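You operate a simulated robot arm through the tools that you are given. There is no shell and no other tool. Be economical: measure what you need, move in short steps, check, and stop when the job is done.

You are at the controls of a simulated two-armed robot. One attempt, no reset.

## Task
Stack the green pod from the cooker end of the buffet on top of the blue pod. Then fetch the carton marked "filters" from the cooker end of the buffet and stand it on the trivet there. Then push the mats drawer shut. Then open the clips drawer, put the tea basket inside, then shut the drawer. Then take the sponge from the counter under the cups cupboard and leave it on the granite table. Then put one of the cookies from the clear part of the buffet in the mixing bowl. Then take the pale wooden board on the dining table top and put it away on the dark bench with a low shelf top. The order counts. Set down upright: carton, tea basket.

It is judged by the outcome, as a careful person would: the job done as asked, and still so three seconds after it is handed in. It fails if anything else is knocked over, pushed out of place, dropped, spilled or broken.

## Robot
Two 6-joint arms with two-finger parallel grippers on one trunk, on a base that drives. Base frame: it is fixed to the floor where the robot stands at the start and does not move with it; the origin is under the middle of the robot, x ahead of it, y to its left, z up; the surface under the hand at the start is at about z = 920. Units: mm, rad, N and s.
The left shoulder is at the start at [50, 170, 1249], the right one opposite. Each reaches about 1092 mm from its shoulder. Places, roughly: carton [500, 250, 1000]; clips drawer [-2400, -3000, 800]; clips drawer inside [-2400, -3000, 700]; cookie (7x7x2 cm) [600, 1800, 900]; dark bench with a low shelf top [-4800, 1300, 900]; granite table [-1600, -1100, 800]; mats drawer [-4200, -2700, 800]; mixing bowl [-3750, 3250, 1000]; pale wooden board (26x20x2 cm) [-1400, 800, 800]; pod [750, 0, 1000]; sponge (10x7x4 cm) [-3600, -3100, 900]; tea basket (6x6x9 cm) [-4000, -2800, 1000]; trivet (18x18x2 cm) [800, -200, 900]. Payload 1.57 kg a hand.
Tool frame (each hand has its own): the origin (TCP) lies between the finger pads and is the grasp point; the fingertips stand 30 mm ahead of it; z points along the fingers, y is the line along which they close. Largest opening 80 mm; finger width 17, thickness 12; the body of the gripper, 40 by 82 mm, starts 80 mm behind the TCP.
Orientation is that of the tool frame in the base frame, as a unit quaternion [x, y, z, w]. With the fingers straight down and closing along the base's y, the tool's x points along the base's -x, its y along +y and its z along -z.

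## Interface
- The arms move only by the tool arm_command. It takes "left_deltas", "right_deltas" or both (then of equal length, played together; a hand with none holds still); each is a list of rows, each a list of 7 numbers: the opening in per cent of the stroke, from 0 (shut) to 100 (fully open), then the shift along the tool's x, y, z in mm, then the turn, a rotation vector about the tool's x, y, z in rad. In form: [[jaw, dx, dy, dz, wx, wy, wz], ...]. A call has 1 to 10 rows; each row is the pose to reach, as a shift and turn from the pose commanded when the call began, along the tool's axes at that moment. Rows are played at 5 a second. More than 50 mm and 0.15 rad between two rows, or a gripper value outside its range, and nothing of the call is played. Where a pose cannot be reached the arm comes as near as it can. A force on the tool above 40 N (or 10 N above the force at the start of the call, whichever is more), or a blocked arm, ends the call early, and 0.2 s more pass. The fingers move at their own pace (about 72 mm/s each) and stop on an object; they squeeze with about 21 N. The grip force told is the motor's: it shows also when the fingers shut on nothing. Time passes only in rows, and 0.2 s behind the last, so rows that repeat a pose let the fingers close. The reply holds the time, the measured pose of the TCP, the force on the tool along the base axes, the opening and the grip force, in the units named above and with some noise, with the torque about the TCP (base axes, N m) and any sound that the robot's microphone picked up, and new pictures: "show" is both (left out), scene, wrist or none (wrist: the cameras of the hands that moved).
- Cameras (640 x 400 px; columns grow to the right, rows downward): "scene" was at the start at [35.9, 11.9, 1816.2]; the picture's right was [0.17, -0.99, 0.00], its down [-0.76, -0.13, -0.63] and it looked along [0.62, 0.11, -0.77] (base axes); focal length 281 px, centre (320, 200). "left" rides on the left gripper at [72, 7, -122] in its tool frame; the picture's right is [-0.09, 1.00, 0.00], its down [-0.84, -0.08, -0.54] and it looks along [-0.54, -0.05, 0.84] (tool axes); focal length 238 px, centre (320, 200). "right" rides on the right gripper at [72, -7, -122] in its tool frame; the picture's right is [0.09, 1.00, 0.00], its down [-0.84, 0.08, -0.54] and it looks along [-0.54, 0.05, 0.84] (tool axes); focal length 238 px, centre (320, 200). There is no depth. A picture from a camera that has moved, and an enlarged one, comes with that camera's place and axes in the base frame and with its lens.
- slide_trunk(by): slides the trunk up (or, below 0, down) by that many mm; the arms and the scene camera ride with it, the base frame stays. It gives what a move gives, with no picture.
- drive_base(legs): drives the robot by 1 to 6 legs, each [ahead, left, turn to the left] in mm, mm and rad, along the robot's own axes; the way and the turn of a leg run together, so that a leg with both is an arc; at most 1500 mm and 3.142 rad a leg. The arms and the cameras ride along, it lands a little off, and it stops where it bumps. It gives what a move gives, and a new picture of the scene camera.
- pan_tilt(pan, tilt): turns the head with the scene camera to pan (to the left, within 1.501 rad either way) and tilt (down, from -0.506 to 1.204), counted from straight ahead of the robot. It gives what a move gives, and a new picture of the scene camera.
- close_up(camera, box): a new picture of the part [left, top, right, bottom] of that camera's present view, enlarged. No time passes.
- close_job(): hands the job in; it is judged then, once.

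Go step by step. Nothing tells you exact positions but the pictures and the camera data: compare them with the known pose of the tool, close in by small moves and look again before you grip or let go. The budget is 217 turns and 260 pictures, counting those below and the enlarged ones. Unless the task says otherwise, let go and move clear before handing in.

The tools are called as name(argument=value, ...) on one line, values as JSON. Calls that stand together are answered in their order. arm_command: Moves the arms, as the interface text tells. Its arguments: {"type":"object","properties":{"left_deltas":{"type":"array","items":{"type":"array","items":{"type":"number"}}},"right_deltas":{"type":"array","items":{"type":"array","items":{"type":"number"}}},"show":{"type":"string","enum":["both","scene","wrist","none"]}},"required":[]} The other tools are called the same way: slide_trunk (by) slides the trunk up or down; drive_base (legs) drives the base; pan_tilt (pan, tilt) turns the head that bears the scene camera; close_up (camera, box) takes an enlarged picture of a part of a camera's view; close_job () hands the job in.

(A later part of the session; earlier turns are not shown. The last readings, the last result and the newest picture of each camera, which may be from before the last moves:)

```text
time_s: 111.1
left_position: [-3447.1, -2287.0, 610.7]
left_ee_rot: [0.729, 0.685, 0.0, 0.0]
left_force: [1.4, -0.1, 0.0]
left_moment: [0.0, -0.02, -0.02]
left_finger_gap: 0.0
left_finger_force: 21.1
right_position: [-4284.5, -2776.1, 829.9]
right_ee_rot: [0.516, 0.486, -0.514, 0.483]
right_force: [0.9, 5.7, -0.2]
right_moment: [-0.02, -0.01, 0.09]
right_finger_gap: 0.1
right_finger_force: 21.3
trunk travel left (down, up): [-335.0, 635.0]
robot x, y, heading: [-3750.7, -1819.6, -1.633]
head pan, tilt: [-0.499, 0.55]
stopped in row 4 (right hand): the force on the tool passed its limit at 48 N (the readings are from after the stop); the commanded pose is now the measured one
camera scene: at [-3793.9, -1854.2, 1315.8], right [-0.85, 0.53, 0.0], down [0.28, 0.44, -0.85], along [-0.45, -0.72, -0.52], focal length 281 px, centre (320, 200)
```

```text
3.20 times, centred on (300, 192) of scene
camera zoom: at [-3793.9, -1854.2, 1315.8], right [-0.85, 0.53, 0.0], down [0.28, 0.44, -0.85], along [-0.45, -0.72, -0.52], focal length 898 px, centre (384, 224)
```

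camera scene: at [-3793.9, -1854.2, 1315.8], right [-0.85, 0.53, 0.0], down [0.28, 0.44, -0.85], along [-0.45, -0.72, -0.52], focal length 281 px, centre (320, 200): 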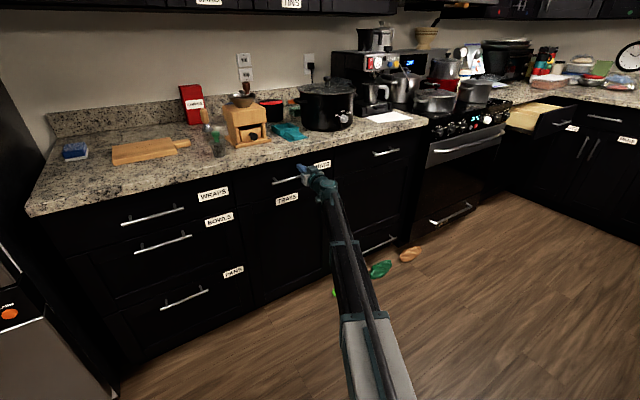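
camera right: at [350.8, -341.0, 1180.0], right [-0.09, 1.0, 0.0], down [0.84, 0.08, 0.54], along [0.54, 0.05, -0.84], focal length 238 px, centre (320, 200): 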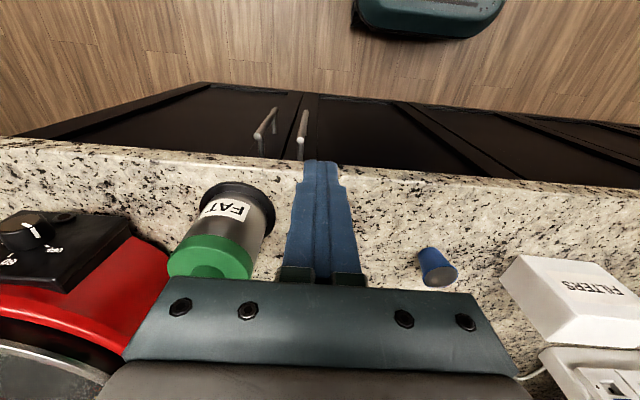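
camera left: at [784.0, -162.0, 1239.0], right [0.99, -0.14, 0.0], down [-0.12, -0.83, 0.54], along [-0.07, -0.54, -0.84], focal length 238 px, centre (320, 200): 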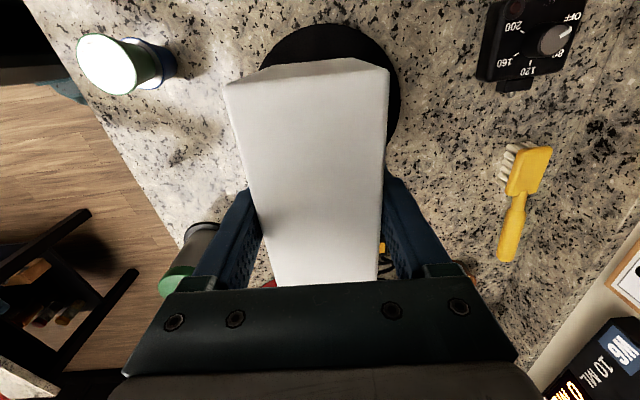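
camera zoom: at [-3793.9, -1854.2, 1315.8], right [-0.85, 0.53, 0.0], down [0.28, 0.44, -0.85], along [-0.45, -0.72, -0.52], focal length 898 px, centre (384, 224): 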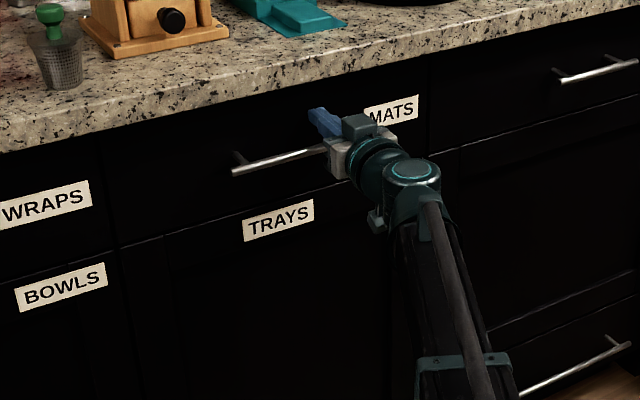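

Drawer is shut (face at y≈-2806). I retract the right hand, raise the trunk, and view the tea basket.

arm_command(right_deltas=[[0, 0, 0, -40, 0, 0, 0], [0, 0, 0, -85, 0, 0, 0], [0, 0, 0, -130, 0, 0, 0], [0, 0, 0, -175, 0, 0, 0], [0, 0, 0, -220, 0, 0, 0], [0, 0, 0, -265, 0, 0, 0], [0, 0, 0, -310, 0, 0, 0], [0, 0, 0, -355, 0, 0, 0]], show="none")

slide_trunk(by=400)

slide_trunk(by=120)

drive_base(legs=[[180, 0, 0.06]])

pan_tilt(pan=-0.1, tilt=0.85)

```text
time_s: 112.9
left_position: [-3446.6, -2288.0, 611.2]
left_ee_rot: [0.728, 0.685, 0.0, -0.001]
left_force: [-0.3, -0.8, -0.2]
left_moment: [0.03, -0.02, 0.02]
left_finger_gap: 0.0
left_finger_force: 20.5
right_position: [-4263.6, -2423.3, 828.5]
right_ee_rot: [0.515, 0.486, -0.514, 0.484]
right_force: [-0.2, 0.4, 1.0]
right_moment: [-0.02, 0.0, -0.03]
right_finger_gap: 0.0
right_finger_force: 21.3
right hand out of reach, approached as far as the arm can: row 7, 8
trunk travel left (down, up): [-335.0, 635.0]
robot x, y, heading: [-3748.1, -1814.5, -1.634]
head pan, tilt: [-0.499, 0.55]
```

```text
time_s: 116.8
left_position: [-3446.6, -2288.1, 1010.1]
left_ee_rot: [0.729, 0.684, 0.0, 0.001]
left_force: [-0.4, -1.0, -0.1]
left_moment: [-0.01, 0.01, 0.02]
left_finger_gap: 0.0
left_finger_force: 21.0
right_position: [-4264.0, -2424.1, 1229.7]
right_ee_rot: [0.516, 0.485, -0.515, 0.483]
right_force: [0.5, 0.0, 0.2]
right_moment: [0.01, 0.02, -0.02]
right_finger_gap: 0.2
right_finger_force: 21.2
trunk travel left (down, up): [-735.0, 235.0]
robot x, y, heading: [-3745.4, -1819.8, -1.634]
head pan, tilt: [-0.499, 0.55]
```

```text
time_s: 118.3
left_position: [-3447.2, -2287.9, 1130.6]
left_ee_rot: [0.729, 0.685, 0.0, 0.0]
left_force: [-0.6, 0.4, -0.5]
left_moment: [0.03, 0.01, 0.03]
left_finger_gap: 0.0
left_finger_force: 20.6
right_position: [-4264.4, -2424.8, 1349.9]
right_ee_rot: [0.516, 0.486, -0.515, 0.483]
right_force: [-1.6, -0.1, 1.3]
right_moment: [0.0, 0.01, 0.0]
right_finger_gap: 0.1
right_finger_force: 21.3
trunk travel left (down, up): [-855.0, 115.0]
robot x, y, heading: [-3750.6, -1817.7, -1.632]
head pan, tilt: [-0.499, 0.55]
```

```text
time_s: 119.8
left_position: [-3423.3, -2451.9, 1129.1]
left_ee_rot: [0.707, 0.707, 0.001, -0.001]
left_force: [-0.3, -0.3, 0.1]
left_moment: [0.04, -0.05, 0.0]
left_finger_gap: 0.1
left_finger_force: 20.0
right_position: [-4232.5, -2639.8, 1350.3]
right_ee_rot: [0.501, 0.501, -0.5, 0.499]
right_force: [-0.1, -0.4, 0.2]
right_moment: [-0.02, 0.02, 0.04]
right_finger_gap: 0.0
right_finger_force: 20.8
trunk travel left (down, up): [-855.0, 115.0]
robot x, y, heading: [-3753.2, -2002.6, -1.575]
head pan, tilt: [-0.499, 0.55]
camera scene: at [-3797.5, -2042.3, 1835.6], right [-0.88, 0.48, 0.0], down [0.25, 0.46, -0.85], along [-0.41, -0.75, -0.52], focal length 281 px, centre (320, 200)
```

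scene: 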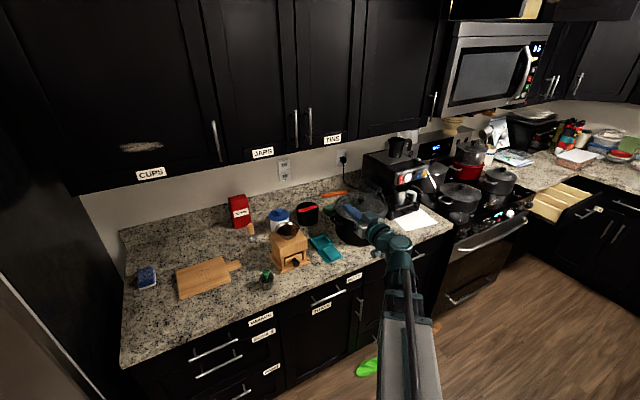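

```text
time_s: 120.7
left_position: [-3425.2, -2452.0, 1131.5]
left_ee_rot: [0.708, 0.706, 0.0, 0.0]
left_force: [1.4, 0.4, -0.1]
left_moment: [0.0, 0.0, 0.02]
left_finger_gap: 0.0
left_finger_force: 21.3
right_position: [-4232.9, -2638.6, 1349.5]
right_ee_rot: [0.499, 0.502, -0.499, 0.5]
right_force: [0.1, -0.7, -0.1]
right_moment: [-0.01, 0.03, 0.03]
right_finger_gap: 0.2
right_finger_force: 21.1
trunk travel left (down, up): [-855.0, 115.0]
robot x, y, heading: [-3753.0, -1997.3, -1.57]
head pan, tilt: [-0.099, 0.85]
camera scene: at [-3762.4, -2039.5, 1810.3], right [-0.99, 0.1, 0.0], down [0.08, 0.75, -0.66], along [-0.07, -0.66, -0.75], focal length 281 px, centre (320, 200)
```

scene: 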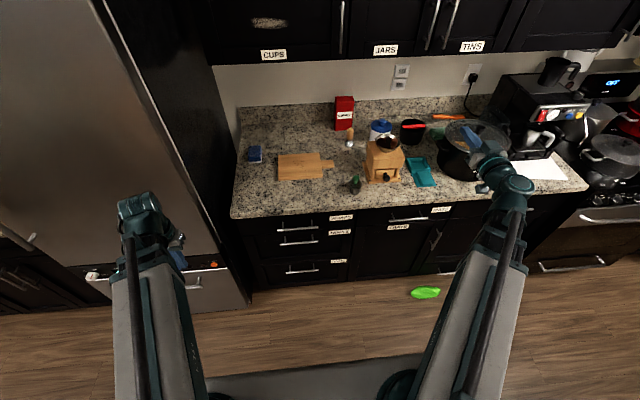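

I move the left hand towards the basket, staying high.

arm_command(left_deltas=[[94, -15, -45, 0, 0, 0, 0], [94, -30, -92, 0, 0, 0, 0], [94, -45, -139, 0, 0, 0, 0], [94, -60, -186, 0, 0, 0, 0], [94, -75, -233, 0, 0, 0, 0], [94, -90, -280, 0, 0, 0, 0], [94, -105, -327, 0, 0, 0, 0], [94, -120, -374, 0, 0, 0, 0], [94, -140, -418, 0, 0, 0, 0], [94, -160, -460, 0, 0, 0, 0]], show="none")

arm_command(left_deltas=[[94, -30, -30, 0, 0, 0, 0], [94, -60, -60, 0, 0, 0, 0], [94, -95, -90, 0, 0, 0, 0], [94, -130, -105, 0, 0, 0, 0], [94, -130, -105, 0, 0, 0, 0]])

```text
time_s: 122.8
left_position: [-3887.3, -2612.4, 1130.4]
left_ee_rot: [0.708, 0.706, 0.0, 0.0]
left_force: [-0.3, -0.5, -1.0]
left_moment: [0.05, -0.03, -0.01]
left_finger_gap: 75.2
left_finger_force: 0.1
right_position: [-4232.4, -2638.1, 1349.7]
right_ee_rot: [0.5, 0.501, -0.499, 0.499]
right_force: [-0.1, 0.1, -0.3]
right_moment: [-0.02, 0.01, 0.04]
right_finger_gap: 0.0
right_finger_force: 20.8
trunk travel left (down, up): [-855.0, 115.0]
robot x, y, heading: [-3753.1, -1999.6, -1.578]
head pan, tilt: [-0.099, 0.85]
```

```text
time_s: 124.0
left_position: [-3986.9, -2736.6, 1130.6]
left_ee_rot: [0.707, 0.707, 0.001, 0.0]
left_force: [0.3, 0.5, -0.2]
left_moment: [0.0, 0.0, 0.0]
left_finger_gap: 75.1
left_finger_force: 0.1
right_position: [-4231.7, -2638.1, 1350.1]
right_ee_rot: [0.5, 0.502, -0.499, 0.5]
right_force: [-0.4, 0.0, -0.1]
right_moment: [-0.01, 0.01, -0.02]
right_finger_gap: 0.0
right_finger_force: 20.9
trunk travel left (down, up): [-855.0, 115.0]
robot x, y, heading: [-3752.2, -2001.2, -1.574]
head pan, tilt: [-0.099, 0.85]
camera scene: at [-3762.5, -2038.9, 1810.3], right [-0.99, 0.1, 0.0], down [0.08, 0.75, -0.66], along [-0.07, -0.66, -0.75], focal length 281 px, centre (320, 200)
camera left: at [-3979.3, -2664.6, 1251.3], right [1.0, -0.09, 0.0], down [-0.08, -0.84, 0.54], along [-0.05, -0.54, -0.84], focal length 238 px, centre (320, 200)
```

scene: 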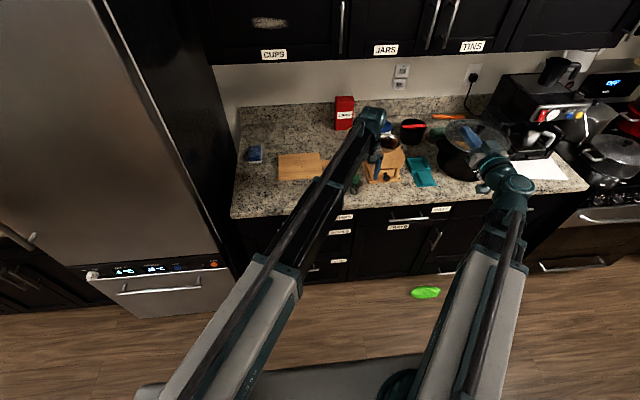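
left: 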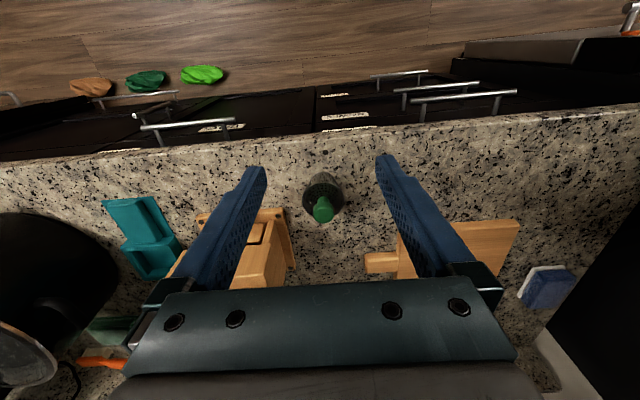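

Basket centre ≈[-3990, -2833]. I move above it and lower partway.

arm_command(left_deltas=[[94, -45, -2, 0, 0, 0, 0], [94, -96, -3, 0, 0, 0, 0], [94, -96, -3, 0, 0, 0, 0]], show="none")

slide_trunk(by=-90)

close_up(camera="left", box=[160, 60, 480, 260])

```text
refused: row 2 steps farther than a row can; nothing moved
```

```text
time_s: 125.3
left_position: [-3987.4, -2737.6, 1041.0]
left_ee_rot: [0.708, 0.706, 0.0, 0.001]
left_force: [-0.1, 0.2, -0.1]
left_moment: [0.01, -0.02, -0.02]
left_finger_gap: 75.3
left_finger_force: 0.0
right_position: [-4231.9, -2637.3, 1259.5]
right_ee_rot: [0.5, 0.501, -0.5, 0.499]
right_force: [-0.9, -0.4, -0.6]
right_moment: [0.01, 0.0, -0.02]
right_finger_gap: 0.0
right_finger_force: 21.1
trunk travel left (down, up): [-765.0, 205.0]
robot x, y, heading: [-3751.7, -2000.5, -1.572]
head pan, tilt: [-0.099, 0.85]
```

```text
2.00 times, centred on (320, 160) of left
camera zoom: at [-3979.1, -2664.7, 1161.2], right [1.0, -0.09, 0.0], down [-0.08, -0.84, 0.54], along [-0.05, -0.54, -0.84], focal length 477 px, centre (320, 280)
```

zoom: 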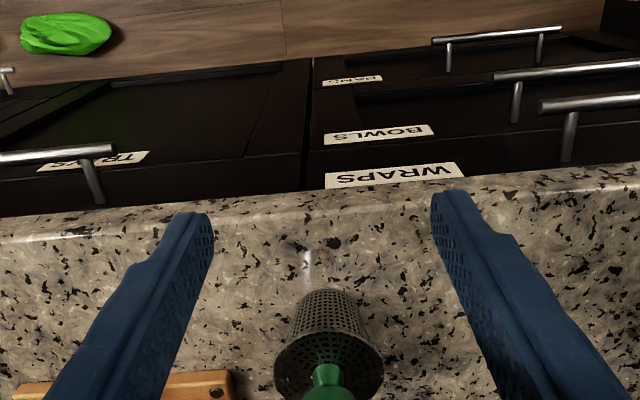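

Row step was slightly too large; I redo the approach at this height (tips are above the cup).

arm_command(left_deltas=[[94, -33, -1, 0, 0, 0, 0], [94, -66, -2, 0, 0, 0, 0], [94, -97, -3, 0, 0, 0, 0], [94, -97, -3, 0, 0, 0, 0]], show="wrist")

```text
time_s: 126.3
left_position: [-3984.9, -2825.4, 1039.2]
left_ee_rot: [0.707, 0.707, 0.0, 0.0]
left_force: [-0.3, 0.3, 0.2]
left_moment: [0.0, -0.01, 0.0]
left_finger_gap: 75.4
left_finger_force: 0.1
left hand out of reach, approached as far as the arm can: row 3, 4
right_position: [-4231.8, -2637.4, 1259.9]
right_ee_rot: [0.5, 0.502, -0.499, 0.499]
right_force: [0.1, -0.5, 0.5]
right_moment: [0.02, 0.0, -0.01]
right_finger_gap: 0.0
right_finger_force: 21.1
trunk travel left (down, up): [-765.0, 205.0]
robot x, y, heading: [-3755.0, -2000.9, -1.57]
head pan, tilt: [-0.099, 0.85]
camera left: at [-3976.8, -2753.2, 1160.9], right [1.0, -0.09, 0.0], down [-0.08, -0.84, 0.54], along [-0.05, -0.54, -0.84], focal length 238 px, centre (320, 200)
```

left: 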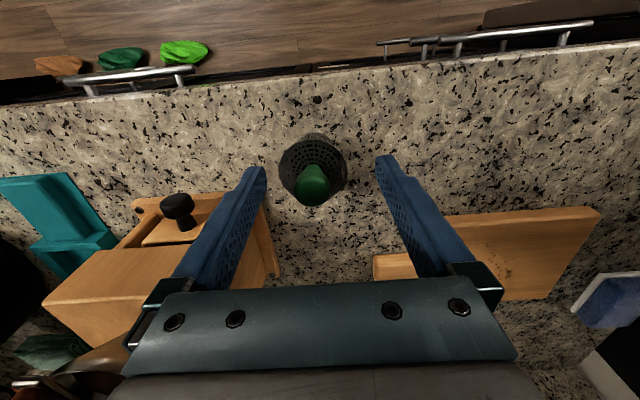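

The arm is at its reach limit; I pull the hand back 50 mm and drive 60 mm forward.

arm_command(left_deltas=[[94, 30, 0, 0, 0, 0, 0], [94, 60, 0, 0, 0, 0, 0], [94, 60, 0, 0, 0, 0, 0]], show="none")

drive_base(legs=[[60, 0, 0]])

close_up(camera="left", box=[160, 60, 480, 260])

```text
time_s: 127.1
left_position: [-3986.6, -2766.2, 1040.1]
left_ee_rot: [0.708, 0.706, 0.0, 0.0]
left_force: [0.3, 0.7, -0.3]
left_moment: [0.03, 0.02, 0.02]
left_finger_gap: 75.2
left_finger_force: 0.0
right_position: [-4233.4, -2639.0, 1259.3]
right_ee_rot: [0.5, 0.502, -0.499, 0.499]
right_force: [-0.5, -0.6, 0.6]
right_moment: [0.0, 0.01, 0.01]
right_finger_gap: 0.0
right_finger_force: 21.6
trunk travel left (down, up): [-765.0, 205.0]
robot x, y, heading: [-3754.3, -2001.8, -1.568]
head pan, tilt: [-0.099, 0.85]
```

```text
time_s: 128.1
left_position: [-3985.1, -2829.4, 1039.2]
left_ee_rot: [0.708, 0.707, 0.001, -0.001]
left_force: [0.5, -0.6, 0.2]
left_moment: [0.02, 0.01, 0.0]
left_finger_gap: 75.5
left_finger_force: 0.1
right_position: [-4232.8, -2700.1, 1259.2]
right_ee_rot: [0.5, 0.502, -0.499, 0.5]
right_force: [-0.2, -0.4, -0.4]
right_moment: [0.02, -0.03, -0.01]
right_finger_gap: 0.0
right_finger_force: 21.1
trunk travel left (down, up): [-765.0, 205.0]
robot x, y, heading: [-3758.5, -2058.7, -1.573]
head pan, tilt: [-0.099, 0.85]
camera scene: at [-3762.5, -2102.6, 1720.2], right [-0.99, 0.1, 0.0], down [0.08, 0.75, -0.66], along [-0.07, -0.66, -0.75], focal length 281 px, centre (320, 200)
```

scene: 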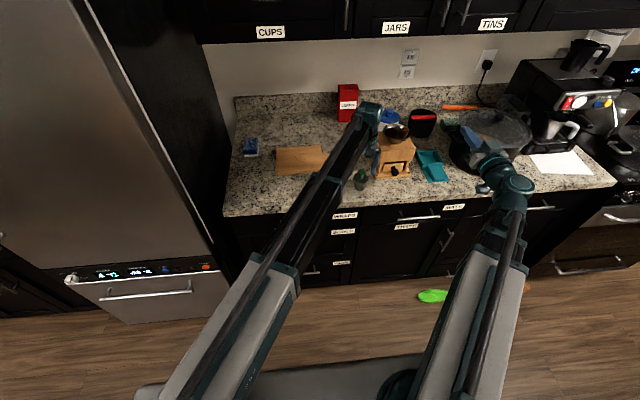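

```text
2.00 times, centred on (320, 160) of left
camera zoom: at [-3977.4, -2756.2, 1160.2], right [1.0, -0.09, 0.0], down [-0.08, -0.84, 0.54], along [-0.05, -0.54, -0.84], focal length 477 px, centre (320, 280)
```

zoom: 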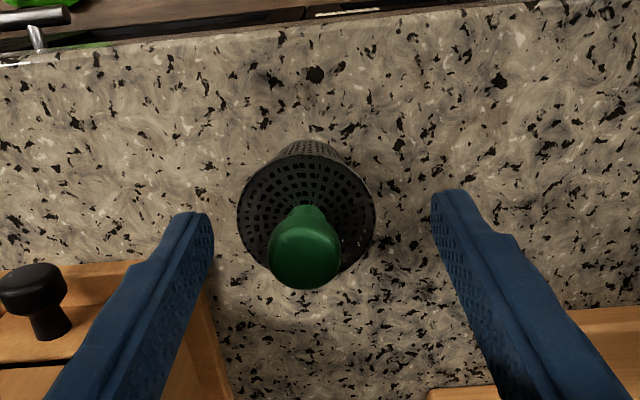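

Basket centre ≈[-3992, -2840]. I correct by 7 and 11 mm and descend.

arm_command(left_deltas=[[94, -11, -6.5, 0, 0, 0, 0], [94, -11, -6.5, 0, 0, 0, 0]], show="none")

slide_trunk(by=-40)

close_up(camera="left", box=[160, 60, 480, 260])

```text
time_s: 128.7
left_position: [-3991.7, -2836.7, 1041.4]
left_ee_rot: [0.707, 0.707, 0.0, 0.0]
left_force: [-0.3, 0.5, -0.8]
left_moment: [0.01, 0.02, 0.03]
left_finger_gap: 75.4
left_finger_force: 0.0
right_position: [-4231.3, -2699.8, 1260.4]
right_ee_rot: [0.5, 0.502, -0.499, 0.499]
right_force: [-0.1, -0.7, -0.1]
right_moment: [0.03, 0.01, 0.04]
right_finger_gap: 0.0
right_finger_force: 21.1
trunk travel left (down, up): [-765.0, 205.0]
robot x, y, heading: [-3757.0, -2064.5, -1.567]
head pan, tilt: [-0.099, 0.85]
```

```text
time_s: 129.5
left_position: [-3991.5, -2838.5, 1000.2]
left_ee_rot: [0.708, 0.706, 0.001, 0.0]
left_force: [0.0, 0.0, -0.2]
left_moment: [0.0, 0.05, -0.02]
left_finger_gap: 75.4
left_finger_force: 0.3
right_position: [-4232.2, -2699.1, 1220.0]
right_ee_rot: [0.5, 0.501, -0.499, 0.499]
right_force: [-0.9, 0.6, -0.1]
right_moment: [0.0, -0.02, 0.0]
right_finger_gap: 0.2
right_finger_force: 20.3
trunk travel left (down, up): [-725.0, 245.0]
robot x, y, heading: [-3753.6, -2061.2, -1.568]
head pan, tilt: [-0.099, 0.85]
```

```text
2.00 times, centred on (320, 160) of left
camera zoom: at [-3982.5, -2765.4, 1121.2], right [1.0, -0.09, 0.0], down [-0.08, -0.84, 0.54], along [-0.05, -0.54, -0.84], focal length 477 px, centre (320, 280)
```

zoom: 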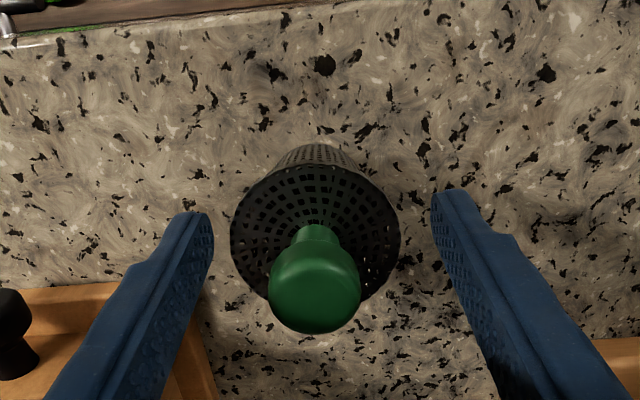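

Centred. I lower to grip height and close gently.

slide_trunk(by=-37)

arm_command(left_deltas=[[75, 0, 0, 0, 0, 0, 0], [60, 0, 0, 0, 0, 0, 0], [50, 0, 0, 0, 0, 0, 0], [50, 0, 0, 0, 0, 0, 0]], show="wrist")

```text
time_s: 130.3
left_position: [-3990.8, -2837.8, 962.5]
left_ee_rot: [0.707, 0.707, 0.0, 0.0]
left_force: [1.2, -0.7, 0.0]
left_moment: [0.01, 0.02, 0.02]
left_finger_gap: 75.0
left_finger_force: 0.1
right_position: [-4232.0, -2699.0, 1183.2]
right_ee_rot: [0.5, 0.502, -0.499, 0.499]
right_force: [1.2, -0.4, 0.5]
right_moment: [-0.01, -0.01, -0.01]
right_finger_gap: 0.0
right_finger_force: 21.2
trunk travel left (down, up): [-688.0, 282.0]
robot x, y, heading: [-3755.4, -2061.1, -1.57]
head pan, tilt: [-0.099, 0.85]
```

```text
time_s: 131.3
left_position: [-3990.6, -2838.3, 964.5]
left_ee_rot: [0.708, 0.707, 0.0, 0.0]
left_force: [0.1, -0.1, 0.3]
left_moment: [0.01, -0.02, 0.03]
left_finger_gap: 53.9
left_finger_force: 21.3
right_position: [-4231.5, -2699.9, 1183.3]
right_ee_rot: [0.5, 0.502, -0.499, 0.5]
right_force: [-0.1, -0.6, 0.2]
right_moment: [-0.01, -0.01, 0.01]
right_finger_gap: 0.2
right_finger_force: 21.2
trunk travel left (down, up): [-688.0, 282.0]
robot x, y, heading: [-3756.1, -2061.2, -1.57]
head pan, tilt: [-0.099, 0.85]
camera left: at [-3982.6, -2765.5, 1084.1], right [1.0, -0.09, 0.0], down [-0.08, -0.84, 0.54], along [-0.05, -0.54, -0.84], focal length 238 px, centre (320, 200)
```

left: 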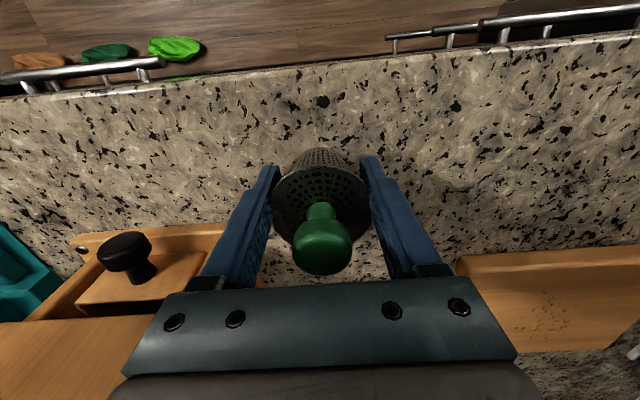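

Gripped at 54 mm. I lift, draw the hand back, and look.

slide_trunk(by=160)

arm_command(left_deltas=[[50, 40, 15, 0, 0, 0, 0], [50, 80, 30, 0, 0, 0, 0], [50, 120, 50, 0, 0, 0, 0], [50, 150, 85, 0, 0, 0, 0], [50, 175, 125, 0, 0, 0, 0], [50, 195, 168, 0, 0, 0, 0], [50, 215, 212, 0, 0, 0, 0], [50, 235, 256, 0, 0, 0, 0], [50, 255, 300, 0, 0, 0, 0], [50, 275, 344, 0, 0, 0, 0]], show="wrist")

```text
time_s: 133.2
left_position: [-3992.7, -2839.0, 1121.9]
left_ee_rot: [0.708, 0.706, 0.0, 0.0]
left_force: [0.6, 0.0, -0.8]
left_moment: [-0.01, 0.01, -0.01]
left_finger_gap: 54.1
left_finger_force: 20.7
right_position: [-4232.5, -2699.5, 1342.8]
right_ee_rot: [0.5, 0.502, -0.499, 0.499]
right_force: [0.0, 0.5, -0.9]
right_moment: [-0.02, -0.01, 0.0]
right_finger_gap: 0.0
right_finger_force: 21.2
trunk travel left (down, up): [-848.0, 122.0]
robot x, y, heading: [-3753.8, -2061.7, -1.57]
head pan, tilt: [-0.099, 0.85]
```

```text
time_s: 135.3
left_position: [-3647.1, -2562.3, 1122.9]
left_ee_rot: [0.707, 0.707, 0.0, 0.0]
left_force: [0.6, -0.5, 0.2]
left_moment: [-0.01, 0.03, 0.01]
left_finger_gap: 53.5
left_finger_force: 21.7
left hand out of reach, approached as far as the arm can: row 10
right_position: [-4231.0, -2698.0, 1342.8]
right_ee_rot: [0.499, 0.503, -0.499, 0.499]
right_force: [0.1, 0.1, 0.0]
right_moment: [0.03, 0.02, 0.0]
right_finger_gap: 0.2
right_finger_force: 21.3
trunk travel left (down, up): [-848.0, 122.0]
robot x, y, heading: [-3750.6, -2062.4, -1.577]
head pan, tilt: [-0.099, 0.85]
camera left: at [-3638.8, -2488.9, 1244.2], right [1.0, -0.09, 0.0], down [-0.08, -0.84, 0.54], along [-0.05, -0.54, -0.84], focal length 238 px, centre (320, 200)
```

left: 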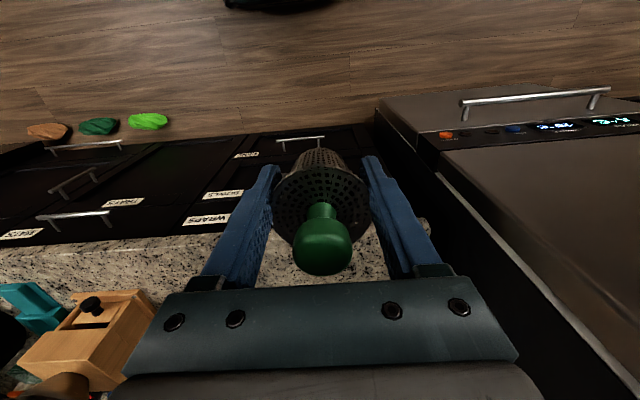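

I back off and strafe to the clips cabinet with the basket in the left hand.

drive_base(legs=[[-230, 0, 0], [0, 1500, 0], [0, 230, 0]])

pan_tilt(pan=-0.3, tilt=0.8)

```text
time_s: 145.5
left_position: [-1925.0, -2362.6, 1123.5]
left_ee_rot: [0.72, 0.694, 0.0, 0.0]
left_force: [0.8, -0.7, -0.4]
left_moment: [0.0, 0.02, 0.0]
left_finger_gap: 53.6
left_finger_force: 21.1
right_position: [-2512.5, -2478.9, 1342.8]
right_ee_rot: [-0.508, -0.493, 0.508, -0.491]
right_force: [0.5, 0.8, 0.3]
right_moment: [0.0, 0.0, -0.02]
right_finger_gap: 0.0
right_finger_force: 21.1
trunk travel left (down, up): [-848.0, 122.0]
robot x, y, heading: [-2014.4, -1857.1, -1.603]
head pan, tilt: [-0.099, 0.85]
camera scene: at [-2021.7, -1898.0, 1803.3], right [-0.99, 0.13, 0.0], down [0.1, 0.74, -0.66], along [-0.09, -0.65, -0.75], focal length 281 px, centre (320, 200)
```

scene: 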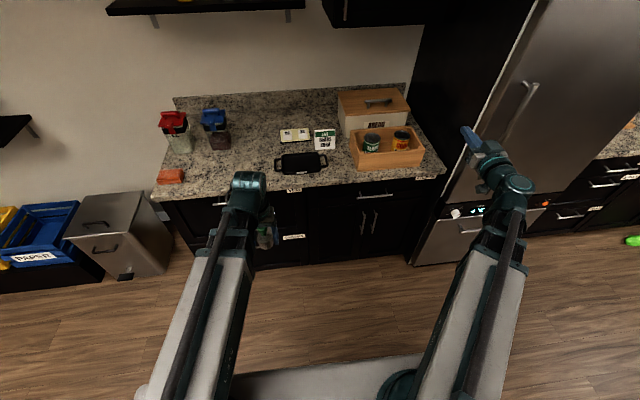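

```text
time_s: 146.2
left_position: [-1926.2, -2363.4, 1122.0]
left_ee_rot: [0.719, 0.695, 0.0, 0.0]
left_force: [-0.8, -0.1, -0.6]
left_moment: [0.0, 0.0, -0.03]
left_finger_gap: 54.0
left_finger_force: 21.2
right_position: [-2513.7, -2480.1, 1342.9]
right_ee_rot: [0.509, 0.492, -0.509, 0.49]
right_force: [-0.7, -0.7, -0.8]
right_moment: [0.01, 0.03, 0.02]
right_finger_gap: 0.0
right_finger_force: 21.6
trunk travel left (down, up): [-848.0, 122.0]
robot x, y, heading: [-2013.7, -1858.2, -1.605]
head pan, tilt: [-0.3, 0.799]
camera scene: at [-2039.4, -1896.7, 1807.3], right [-0.94, 0.33, 0.0], down [0.24, 0.68, -0.7], along [-0.23, -0.66, -0.72], focal length 281 px, centre (320, 200)
```

scene: 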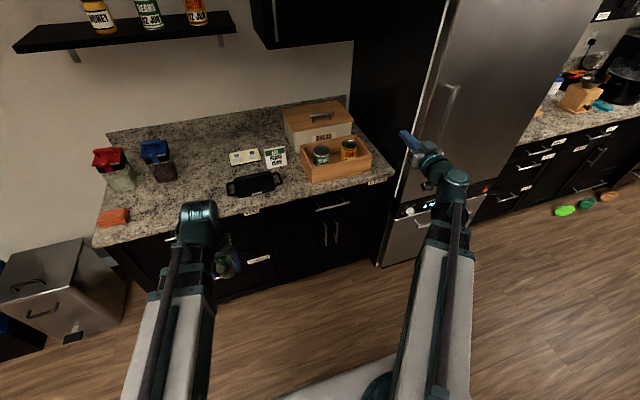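

Handle of the upper right drawer ≈[-2408, -2770, 775]. I roll the right hand 90° so the fingers can close on the horizontal bar, then lower.

arm_command(right_deltas=[[60, 0, 0, 0, 0, 0, 0.147], [60, 0, 0, 0, 0, 0, 0.294], [60, 0, 0, 0, 0, 0, 0.441], [60, 0, 0, 0, 0, 0, 0.588], [60, 0, 0, 0, 0, 0, 0.735], [60, 0, 0, 0, 0, 0, 0.882], [60, 0, 0, 0, 0, 0, 1.029], [60, 0, 0, 0, 0, 0, 1.176], [60, 0, 0, 0, 0, 0, 1.323], [60, 0, 0, 0, 0, 0, 1.47]], show="none")

arm_command(right_deltas=[[60, 0, 0, 0, 0, 0, 0.1], [60, 0, 0, 0, 0, 0, 0.1]], show="none")

slide_trunk(by=-400)

slide_trunk(by=-165)

close_up(camera="right", box=[0, 0, 640, 400])

pan_tilt(pan=-0.4, tilt=0.5)

```text
time_s: 148.4
left_position: [-1925.9, -2362.5, 1122.3]
left_ee_rot: [0.72, 0.694, 0.001, 0.001]
left_force: [-0.3, -0.1, 0.4]
left_moment: [0.0, 0.02, 0.01]
left_finger_gap: 53.8
left_finger_force: 20.4
right_position: [-2514.4, -2480.1, 1343.0]
right_ee_rot: [0.707, 0.023, -0.046, 0.705]
right_force: [-0.1, 0.5, -0.3]
right_moment: [0.01, 0.0, 0.0]
right_finger_gap: 47.9
right_finger_force: 0.0
trunk travel left (down, up): [-848.0, 122.0]
robot x, y, heading: [-2013.5, -1861.4, -1.606]
head pan, tilt: [-0.3, 0.799]
```

```text
time_s: 149.1
left_position: [-1925.6, -2362.5, 1122.3]
left_ee_rot: [0.719, 0.695, 0.0, 0.0]
left_force: [-0.3, -0.9, -0.3]
left_moment: [0.02, -0.01, 0.0]
left_finger_gap: 53.8
left_finger_force: 21.2
right_position: [-2514.2, -2480.4, 1344.4]
right_ee_rot: [0.708, -0.011, -0.012, 0.706]
right_force: [0.3, -0.7, -0.5]
right_moment: [-0.01, 0.0, 0.03]
right_finger_gap: 48.1
right_finger_force: 0.0
trunk travel left (down, up): [-848.0, 122.0]
robot x, y, heading: [-2016.4, -1861.7, -1.609]
head pan, tilt: [-0.3, 0.799]
```

```text
time_s: 152.9
left_position: [-1925.3, -2362.8, 722.6]
left_ee_rot: [0.72, 0.694, 0.001, 0.0]
left_force: [0.7, 0.1, -1.5]
left_moment: [0.03, 0.0, -0.01]
left_finger_gap: 53.8
left_finger_force: 21.8
right_position: [-2514.8, -2479.9, 943.4]
right_ee_rot: [0.708, -0.011, -0.012, 0.706]
right_force: [0.6, -0.3, 0.4]
right_moment: [-0.05, 0.0, 0.0]
right_finger_gap: 48.0
right_finger_force: 0.1
trunk travel left (down, up): [-448.0, 522.0]
robot x, y, heading: [-2014.8, -1858.7, -1.607]
head pan, tilt: [-0.3, 0.799]
```

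```text
time_s: 154.8
left_position: [-1924.7, -2362.6, 558.4]
left_ee_rot: [0.72, 0.694, 0.0, 0.0]
left_force: [-0.3, 0.0, 0.2]
left_moment: [0.0, -0.04, 0.01]
left_finger_gap: 53.8
left_finger_force: 20.9
right_position: [-2513.1, -2479.7, 777.2]
right_ee_rot: [0.707, -0.011, -0.013, 0.707]
right_force: [-1.2, 0.0, -0.6]
right_moment: [0.0, -0.02, 0.0]
right_finger_gap: 48.2
right_finger_force: 0.1
trunk travel left (down, up): [-283.0, 687.0]
robot x, y, heading: [-2016.6, -1859.8, -1.602]
head pan, tilt: [-0.3, 0.799]
```

```text
1.00 times, centred on (320, 200) of right (not enlarged: the box is as wide or as high as the picture)
camera zoom: at [-2438.5, -2359.7, 770.4], right [0.09, -0.01, 1.0], down [-0.82, 0.57, 0.08], along [-0.57, -0.82, 0.05], focal length 238 px, centre (320, 200)
```

zoom: 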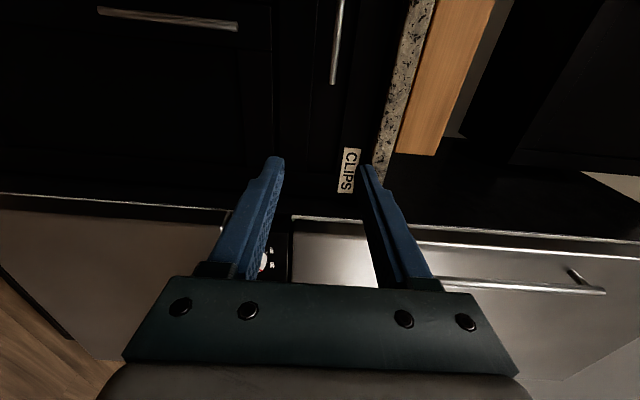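

```text
time_s: 155.6
left_position: [-1924.7, -2362.9, 559.1]
left_ee_rot: [0.72, 0.694, 0.0, 0.0]
left_force: [0.6, -0.2, -0.6]
left_moment: [0.01, 0.03, 0.03]
left_finger_gap: 53.7
left_finger_force: 21.1
right_position: [-2514.2, -2480.4, 777.7]
right_ee_rot: [0.708, -0.011, -0.012, 0.706]
right_force: [-0.3, 0.6, -0.7]
right_moment: [0.0, 0.03, -0.03]
right_finger_gap: 48.1
right_finger_force: 0.1
trunk travel left (down, up): [-283.0, 687.0]
robot x, y, heading: [-2015.4, -1858.3, -1.608]
head pan, tilt: [-0.4, 0.499]
camera scene: at [-2051.2, -1903.0, 1268.2], right [-0.91, 0.42, 0.0], down [0.2, 0.43, -0.88], along [-0.37, -0.8, -0.48], focal length 281 px, centre (320, 200)
```

scene: 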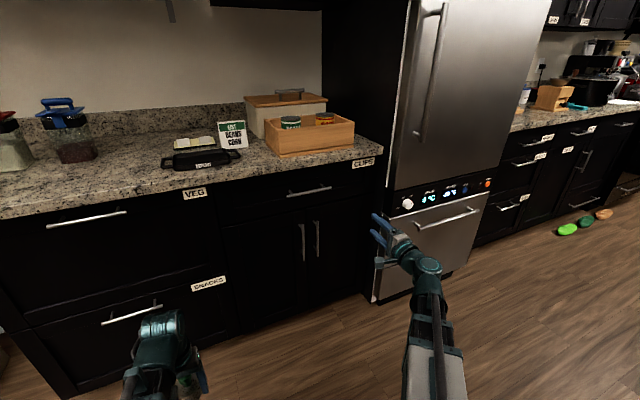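

CLIPS label confirmed; its handle is near [-2407, -2770, 797]. I align the right hand to it.

arm_command(right_deltas=[[80, 40, 0, 20, 0, 0, 0], [80, 80, 0, 45, 0, 0, 0], [80, 105, 0, 80, 0, 0, 0], [80, 105, 0, 120, 0, 0, 0], [80, 105, 0, 160, 0, 0, 0], [80, 105, 0, 190, 0, 0, 0], [80, 105, 0, 190, 0, 0, 0]], show="none")

slide_trunk(by=19)

close_up(camera="right", box=[0, 0, 640, 400])

close_up(camera="scene", box=[240, 150, 400, 250])

```text
time_s: 157.2
left_position: [-1926.1, -2363.5, 558.1]
left_ee_rot: [0.719, 0.695, 0.0, 0.0]
left_force: [-0.6, 0.3, 0.6]
left_moment: [0.02, 0.02, -0.01]
left_finger_gap: 53.6
left_finger_force: 21.4
right_position: [-2413.5, -2671.6, 777.0]
right_ee_rot: [0.709, -0.011, -0.013, 0.705]
right_force: [0.1, 0.6, 0.4]
right_moment: [0.01, 0.04, -0.03]
right_finger_gap: 63.7
right_finger_force: 0.0
trunk travel left (down, up): [-283.0, 687.0]
robot x, y, heading: [-2013.6, -1862.2, -1.604]
head pan, tilt: [-0.4, 0.499]
```

```text
time_s: 157.8
left_position: [-1925.2, -2363.3, 576.9]
left_ee_rot: [0.719, 0.695, -0.001, 0.0]
left_force: [0.5, 1.0, 0.1]
left_moment: [0.01, 0.05, -0.01]
left_finger_gap: 53.8
left_finger_force: 21.1
right_position: [-2413.0, -2671.3, 795.4]
right_ee_rot: [0.709, -0.012, -0.012, 0.705]
right_force: [0.0, 0.0, -1.0]
right_moment: [0.03, 0.02, 0.0]
right_finger_gap: 63.9
right_finger_force: 0.1
trunk travel left (down, up): [-302.0, 668.0]
robot x, y, heading: [-2015.3, -1858.5, -1.604]
head pan, tilt: [-0.4, 0.499]
```

```text
1.00 times, centred on (320, 200) of right (not enlarged: the box is as wide or as high as the picture)
camera zoom: at [-2338.8, -2550.4, 789.0], right [0.09, -0.01, 1.0], down [-0.82, 0.57, 0.08], along [-0.57, -0.82, 0.05], focal length 238 px, centre (320, 200)
```

zoom: 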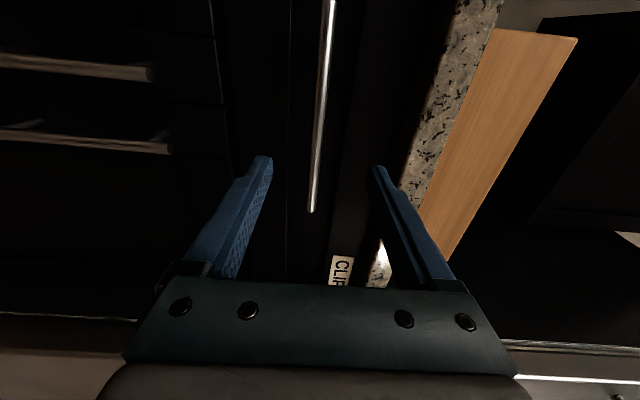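

```text
4.00 times, centred on (320, 200) of scene
camera zoom: at [-2051.3, -1903.0, 1287.3], right [-0.91, 0.42, 0.0], down [0.2, 0.43, -0.88], along [-0.37, -0.8, -0.48], focal length 1123 px, centre (320, 200)
```

zoom: 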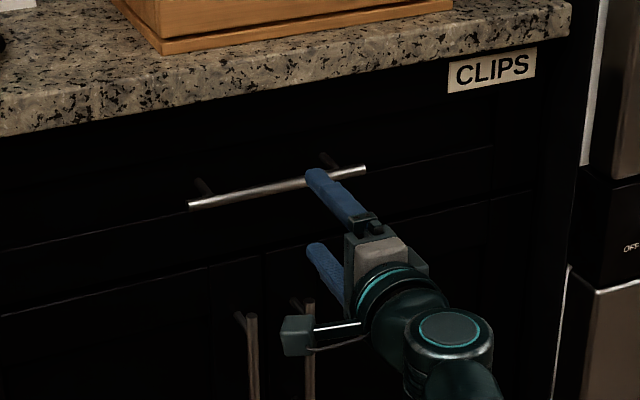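

Handle lies level with the TCP. I go forward onto the bar and close.

arm_command(right_deltas=[[80, 0, 0, 30, 0, 0, 0], [80, 0, 0, 60, 0, 0, 0], [80, 0, 0, 80, 0, 0, 0], [80, 0, 0, 92, 0, 0, 0], [80, 0, 0, 92, 0, 0, 0]], show="wrist")

close_up(camera="scene", box=[240, 150, 400, 250])

```text
time_s: 159.0
left_position: [-1925.2, -2362.5, 577.3]
left_ee_rot: [0.72, 0.694, 0.0, 0.0]
left_force: [0.0, 0.2, -0.6]
left_moment: [-0.02, 0.03, 0.04]
left_finger_gap: 53.9
left_finger_force: 21.2
right_position: [-2419.3, -2763.5, 795.4]
right_ee_rot: [0.709, -0.011, -0.013, 0.705]
right_force: [0.5, 0.5, -0.3]
right_moment: [0.02, 0.03, 0.01]
right_finger_gap: 63.8
right_finger_force: 0.1
trunk travel left (down, up): [-302.0, 668.0]
robot x, y, heading: [-2013.8, -1859.0, -1.608]
head pan, tilt: [-0.4, 0.499]
camera right: at [-2343.2, -2643.9, 789.0], right [0.09, -0.01, 1.0], down [-0.82, 0.57, 0.08], along [-0.57, -0.82, 0.05], focal length 238 px, centre (320, 200)
```

right: 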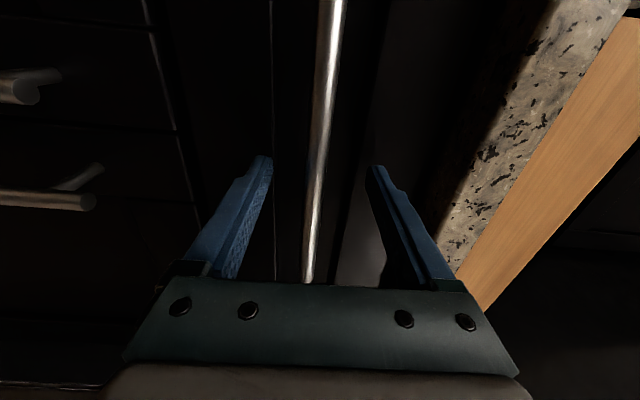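

```text
4.00 times, centred on (320, 200) of scene
camera zoom: at [-2051.3, -1903.0, 1287.3], right [-0.91, 0.42, 0.0], down [0.2, 0.43, -0.88], along [-0.37, -0.8, -0.48], focal length 1123 px, centre (320, 200)
```

zoom: 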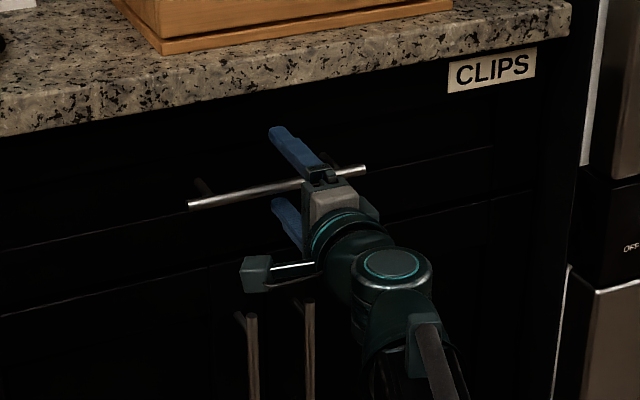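

The bar is between the fingers. I close.

arm_command(right_deltas=[[40, 0, 0, 0, 0, 0, 0], [10, 0, 0, 0, 0, 0, 0], [0, 0, 0, 0, 0, 0, 0], [0, 0, 0, 0, 0, 0, 0]], show="wrist")

```text
time_s: 160.0
left_position: [-1925.2, -2363.5, 575.8]
left_ee_rot: [0.719, 0.695, 0.001, 0.0]
left_force: [0.5, 0.6, -0.6]
left_moment: [-0.01, 0.03, -0.01]
left_finger_gap: 53.8
left_finger_force: 21.0
right_position: [-2419.3, -2764.8, 792.3]
right_ee_rot: [0.71, -0.009, -0.013, 0.704]
right_force: [0.4, 3.0, -33.9]
right_moment: [-0.04, -0.26, -0.1]
right_finger_gap: 11.7
right_finger_force: 28.8
trunk travel left (down, up): [-302.0, 668.0]
robot x, y, heading: [-2016.6, -1858.9, -1.606]
head pan, tilt: [-0.4, 0.499]
stopped in row 4 (right hand): the force on the tool passed its limit at 42 N (the readings are from after the stop); the commanded pose is now the measured one
camera right: at [-2343.5, -2643.8, 785.7], right [0.1, -0.01, 1.0], down [-0.82, 0.57, 0.09], along [-0.57, -0.82, 0.05], focal length 238 px, centre (320, 200)
```

right: 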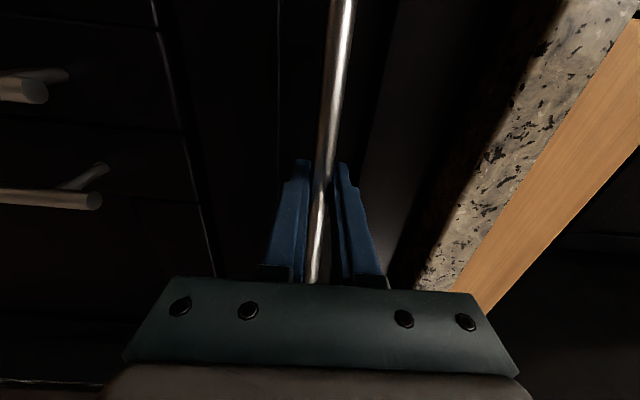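

Gripped the 12 mm bar, with some vertical strain; I lower the trunk 4 mm to relieve it.

slide_trunk(by=-4)

```text
time_s: 160.5
left_position: [-1924.6, -2362.9, 572.1]
left_ee_rot: [0.72, 0.694, 0.0, 0.001]
left_force: [-0.9, 0.7, -0.3]
left_moment: [0.0, 0.0, -0.04]
left_finger_gap: 53.9
left_finger_force: 21.2
right_position: [-2417.8, -2763.1, 793.0]
right_ee_rot: [0.709, -0.01, -0.013, 0.705]
right_force: [-3.7, -3.5, 4.1]
right_moment: [0.04, -0.17, 0.63]
right_finger_gap: 11.6
right_finger_force: 29.0
trunk travel left (down, up): [-298.0, 672.0]
robot x, y, heading: [-2014.2, -1857.8, -1.602]
head pan, tilt: [-0.4, 0.499]
```

I pull the drawer open.

arm_command(right_deltas=[[0, -0.7, 0, -20, 0, 0, 0], [0, -1.5, 0, -45, 0, 0, 0], [0, -2.4, 0, -70, 0, 0, 0], [0, -3.2, 0, -95, 0, 0, 0], [0, -4.1, 0, -120, 0, 0, 0], [0, -4.9, 0, -145, 0, 0, 0], [0, -5.8, 0, -170, 0, 0, 0], [0, -6.6, 0, -195, 0, 0, 0], [0, -7.5, 0, -215, 0, 0, 0], [0, -8, 0, -230, 0, 0, 0]], show="scene")

```text
time_s: 162.7
left_position: [-1924.6, -2362.7, 573.1]
left_ee_rot: [0.719, 0.695, 0.0, 0.0]
left_force: [1.1, -1.4, -0.6]
left_moment: [0.05, -0.02, -0.01]
left_finger_gap: 53.5
left_finger_force: 21.1
right_position: [-2419.6, -2531.0, 792.7]
right_ee_rot: [0.708, -0.009, -0.012, 0.706]
right_force: [10.9, 0.8, -1.6]
right_moment: [-0.02, -0.23, 0.42]
right_finger_gap: 11.8
right_finger_force: 29.5
trunk travel left (down, up): [-298.0, 672.0]
robot x, y, heading: [-2015.7, -1865.0, -1.609]
head pan, tilt: [-0.4, 0.499]
camera scene: at [-2050.5, -1902.8, 1283.2], right [-0.91, 0.42, 0.0], down [0.2, 0.43, -0.88], along [-0.37, -0.8, -0.48], focal length 281 px, centre (320, 200)
```

scene: 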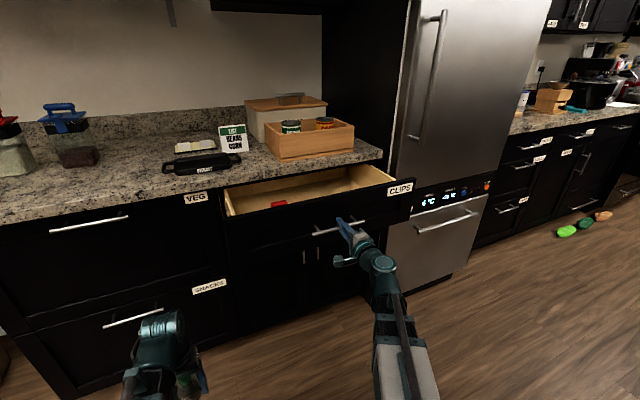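

Drawer is open ~230 mm. I release and back the base off so the fingers clear the bar.

arm_command(right_deltas=[[50, 0, 0, 0, 0, 0, 0], [80, 0, 0, 0, 0, 0, 0], [80, 0, 0, 0, 0, 0, 0]], show="none")

drive_base(legs=[[-130, 0, 0]])

slide_trunk(by=400)

slide_trunk(by=110)

pan_tilt(pan=-0.4, tilt=0.8)

```text
time_s: 163.5
left_position: [-1926.3, -2363.6, 572.1]
left_ee_rot: [0.719, 0.695, 0.0, 0.0]
left_force: [0.1, -0.4, -0.9]
left_moment: [-0.02, -0.04, -0.01]
left_finger_gap: 54.0
left_finger_force: 21.4
right_position: [-2420.4, -2532.2, 792.7]
right_ee_rot: [0.708, -0.009, -0.013, 0.706]
right_force: [-0.4, 0.1, 0.1]
right_moment: [-0.02, -0.02, 0.03]
right_finger_gap: 63.9
right_finger_force: 0.1
trunk travel left (down, up): [-298.0, 672.0]
robot x, y, heading: [-2011.4, -1858.3, -1.605]
head pan, tilt: [-0.4, 0.499]
```

```text
time_s: 164.9
left_position: [-1918.5, -2247.9, 573.8]
left_ee_rot: [0.718, 0.696, 0.0, 0.0]
left_force: [-0.4, -0.4, -0.6]
left_moment: [0.02, -0.01, 0.0]
left_finger_gap: 53.9
left_finger_force: 21.0
right_position: [-2412.3, -2418.6, 793.0]
right_ee_rot: [0.708, -0.009, -0.011, 0.706]
right_force: [-1.1, 0.3, 0.2]
right_moment: [-0.01, -0.02, 0.02]
right_finger_gap: 64.1
right_finger_force: 0.0
trunk travel left (down, up): [-298.0, 672.0]
robot x, y, heading: [-2009.3, -1743.1, -1.602]
head pan, tilt: [-0.4, 0.499]
stopped in leg 1: the robot was blocked; the commanded pose is now the measured one
camera scene: at [-2046.0, -1789.2, 1283.3], right [-0.91, 0.42, 0.0], down [0.2, 0.43, -0.88], along [-0.37, -0.8, -0.48], focal length 281 px, centre (320, 200)
```

scene: 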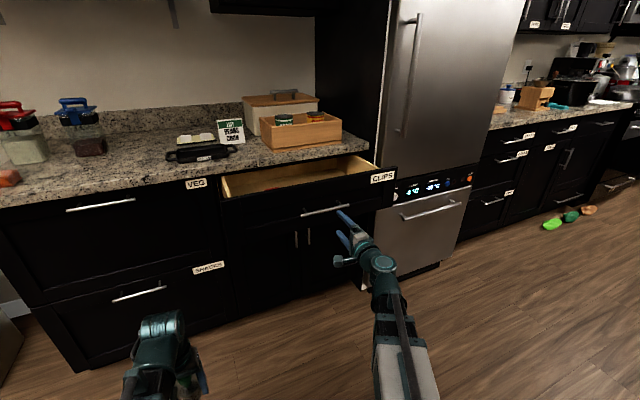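

```text
time_s: 168.7
left_position: [-1918.9, -2248.1, 973.4]
left_ee_rot: [0.718, 0.696, 0.0, 0.0]
left_force: [0.1, 0.7, -0.5]
left_moment: [-0.03, -0.03, -0.03]
left_finger_gap: 53.7
left_finger_force: 21.1
right_position: [-2411.6, -2419.7, 1192.6]
right_ee_rot: [0.708, -0.008, -0.012, 0.706]
right_force: [-0.3, -0.3, 1.0]
right_moment: [-0.01, 0.02, -0.02]
right_finger_gap: 64.0
right_finger_force: 0.1
trunk travel left (down, up): [-698.0, 272.0]
robot x, y, heading: [-2009.0, -1745.7, -1.6]
head pan, tilt: [-0.4, 0.499]
```

```text
time_s: 170.1
left_position: [-1918.7, -2247.2, 1082.7]
left_ee_rot: [0.718, 0.696, -0.001, 0.001]
left_force: [0.7, 0.7, -0.9]
left_moment: [-0.02, 0.03, 0.0]
left_finger_gap: 53.7
left_finger_force: 21.2
right_position: [-2411.6, -2420.2, 1302.9]
right_ee_rot: [0.709, -0.008, -0.011, 0.706]
right_force: [0.4, 0.6, -0.5]
right_moment: [-0.03, -0.01, 0.03]
right_finger_gap: 64.0
right_finger_force: 0.1
trunk travel left (down, up): [-808.0, 162.0]
robot x, y, heading: [-2006.4, -1746.3, -1.602]
head pan, tilt: [-0.4, 0.499]
```

```text
time_s: 170.9
left_position: [-1918.4, -2250.0, 1082.8]
left_ee_rot: [0.718, 0.696, 0.0, 0.0]
left_force: [-0.9, -0.1, -1.3]
left_moment: [-0.02, -0.03, -0.02]
left_finger_gap: 53.7
left_finger_force: 20.8
right_position: [-2412.4, -2418.5, 1302.4]
right_ee_rot: [0.708, -0.009, -0.012, 0.706]
right_force: [-0.6, 0.1, 0.7]
right_moment: [0.02, 0.03, -0.02]
right_finger_gap: 64.0
right_finger_force: 0.0
trunk travel left (down, up): [-808.0, 162.0]
robot x, y, heading: [-2011.4, -1745.2, -1.602]
head pan, tilt: [-0.4, 0.799]
camera scene: at [-2041.6, -1780.0, 1767.4], right [-0.91, 0.42, 0.0], down [0.3, 0.65, -0.7], along [-0.29, -0.63, -0.72], focal length 281 px, centre (320, 200)
```

scene: 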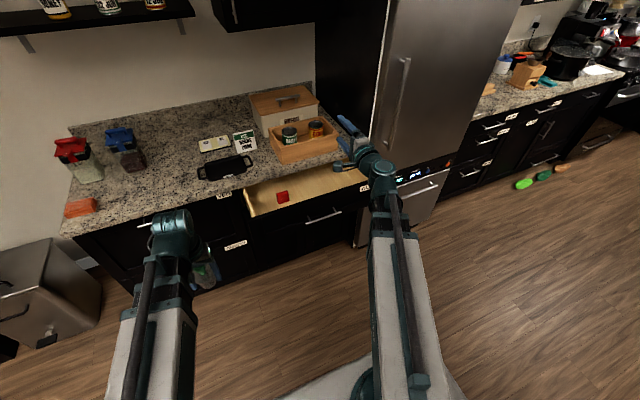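

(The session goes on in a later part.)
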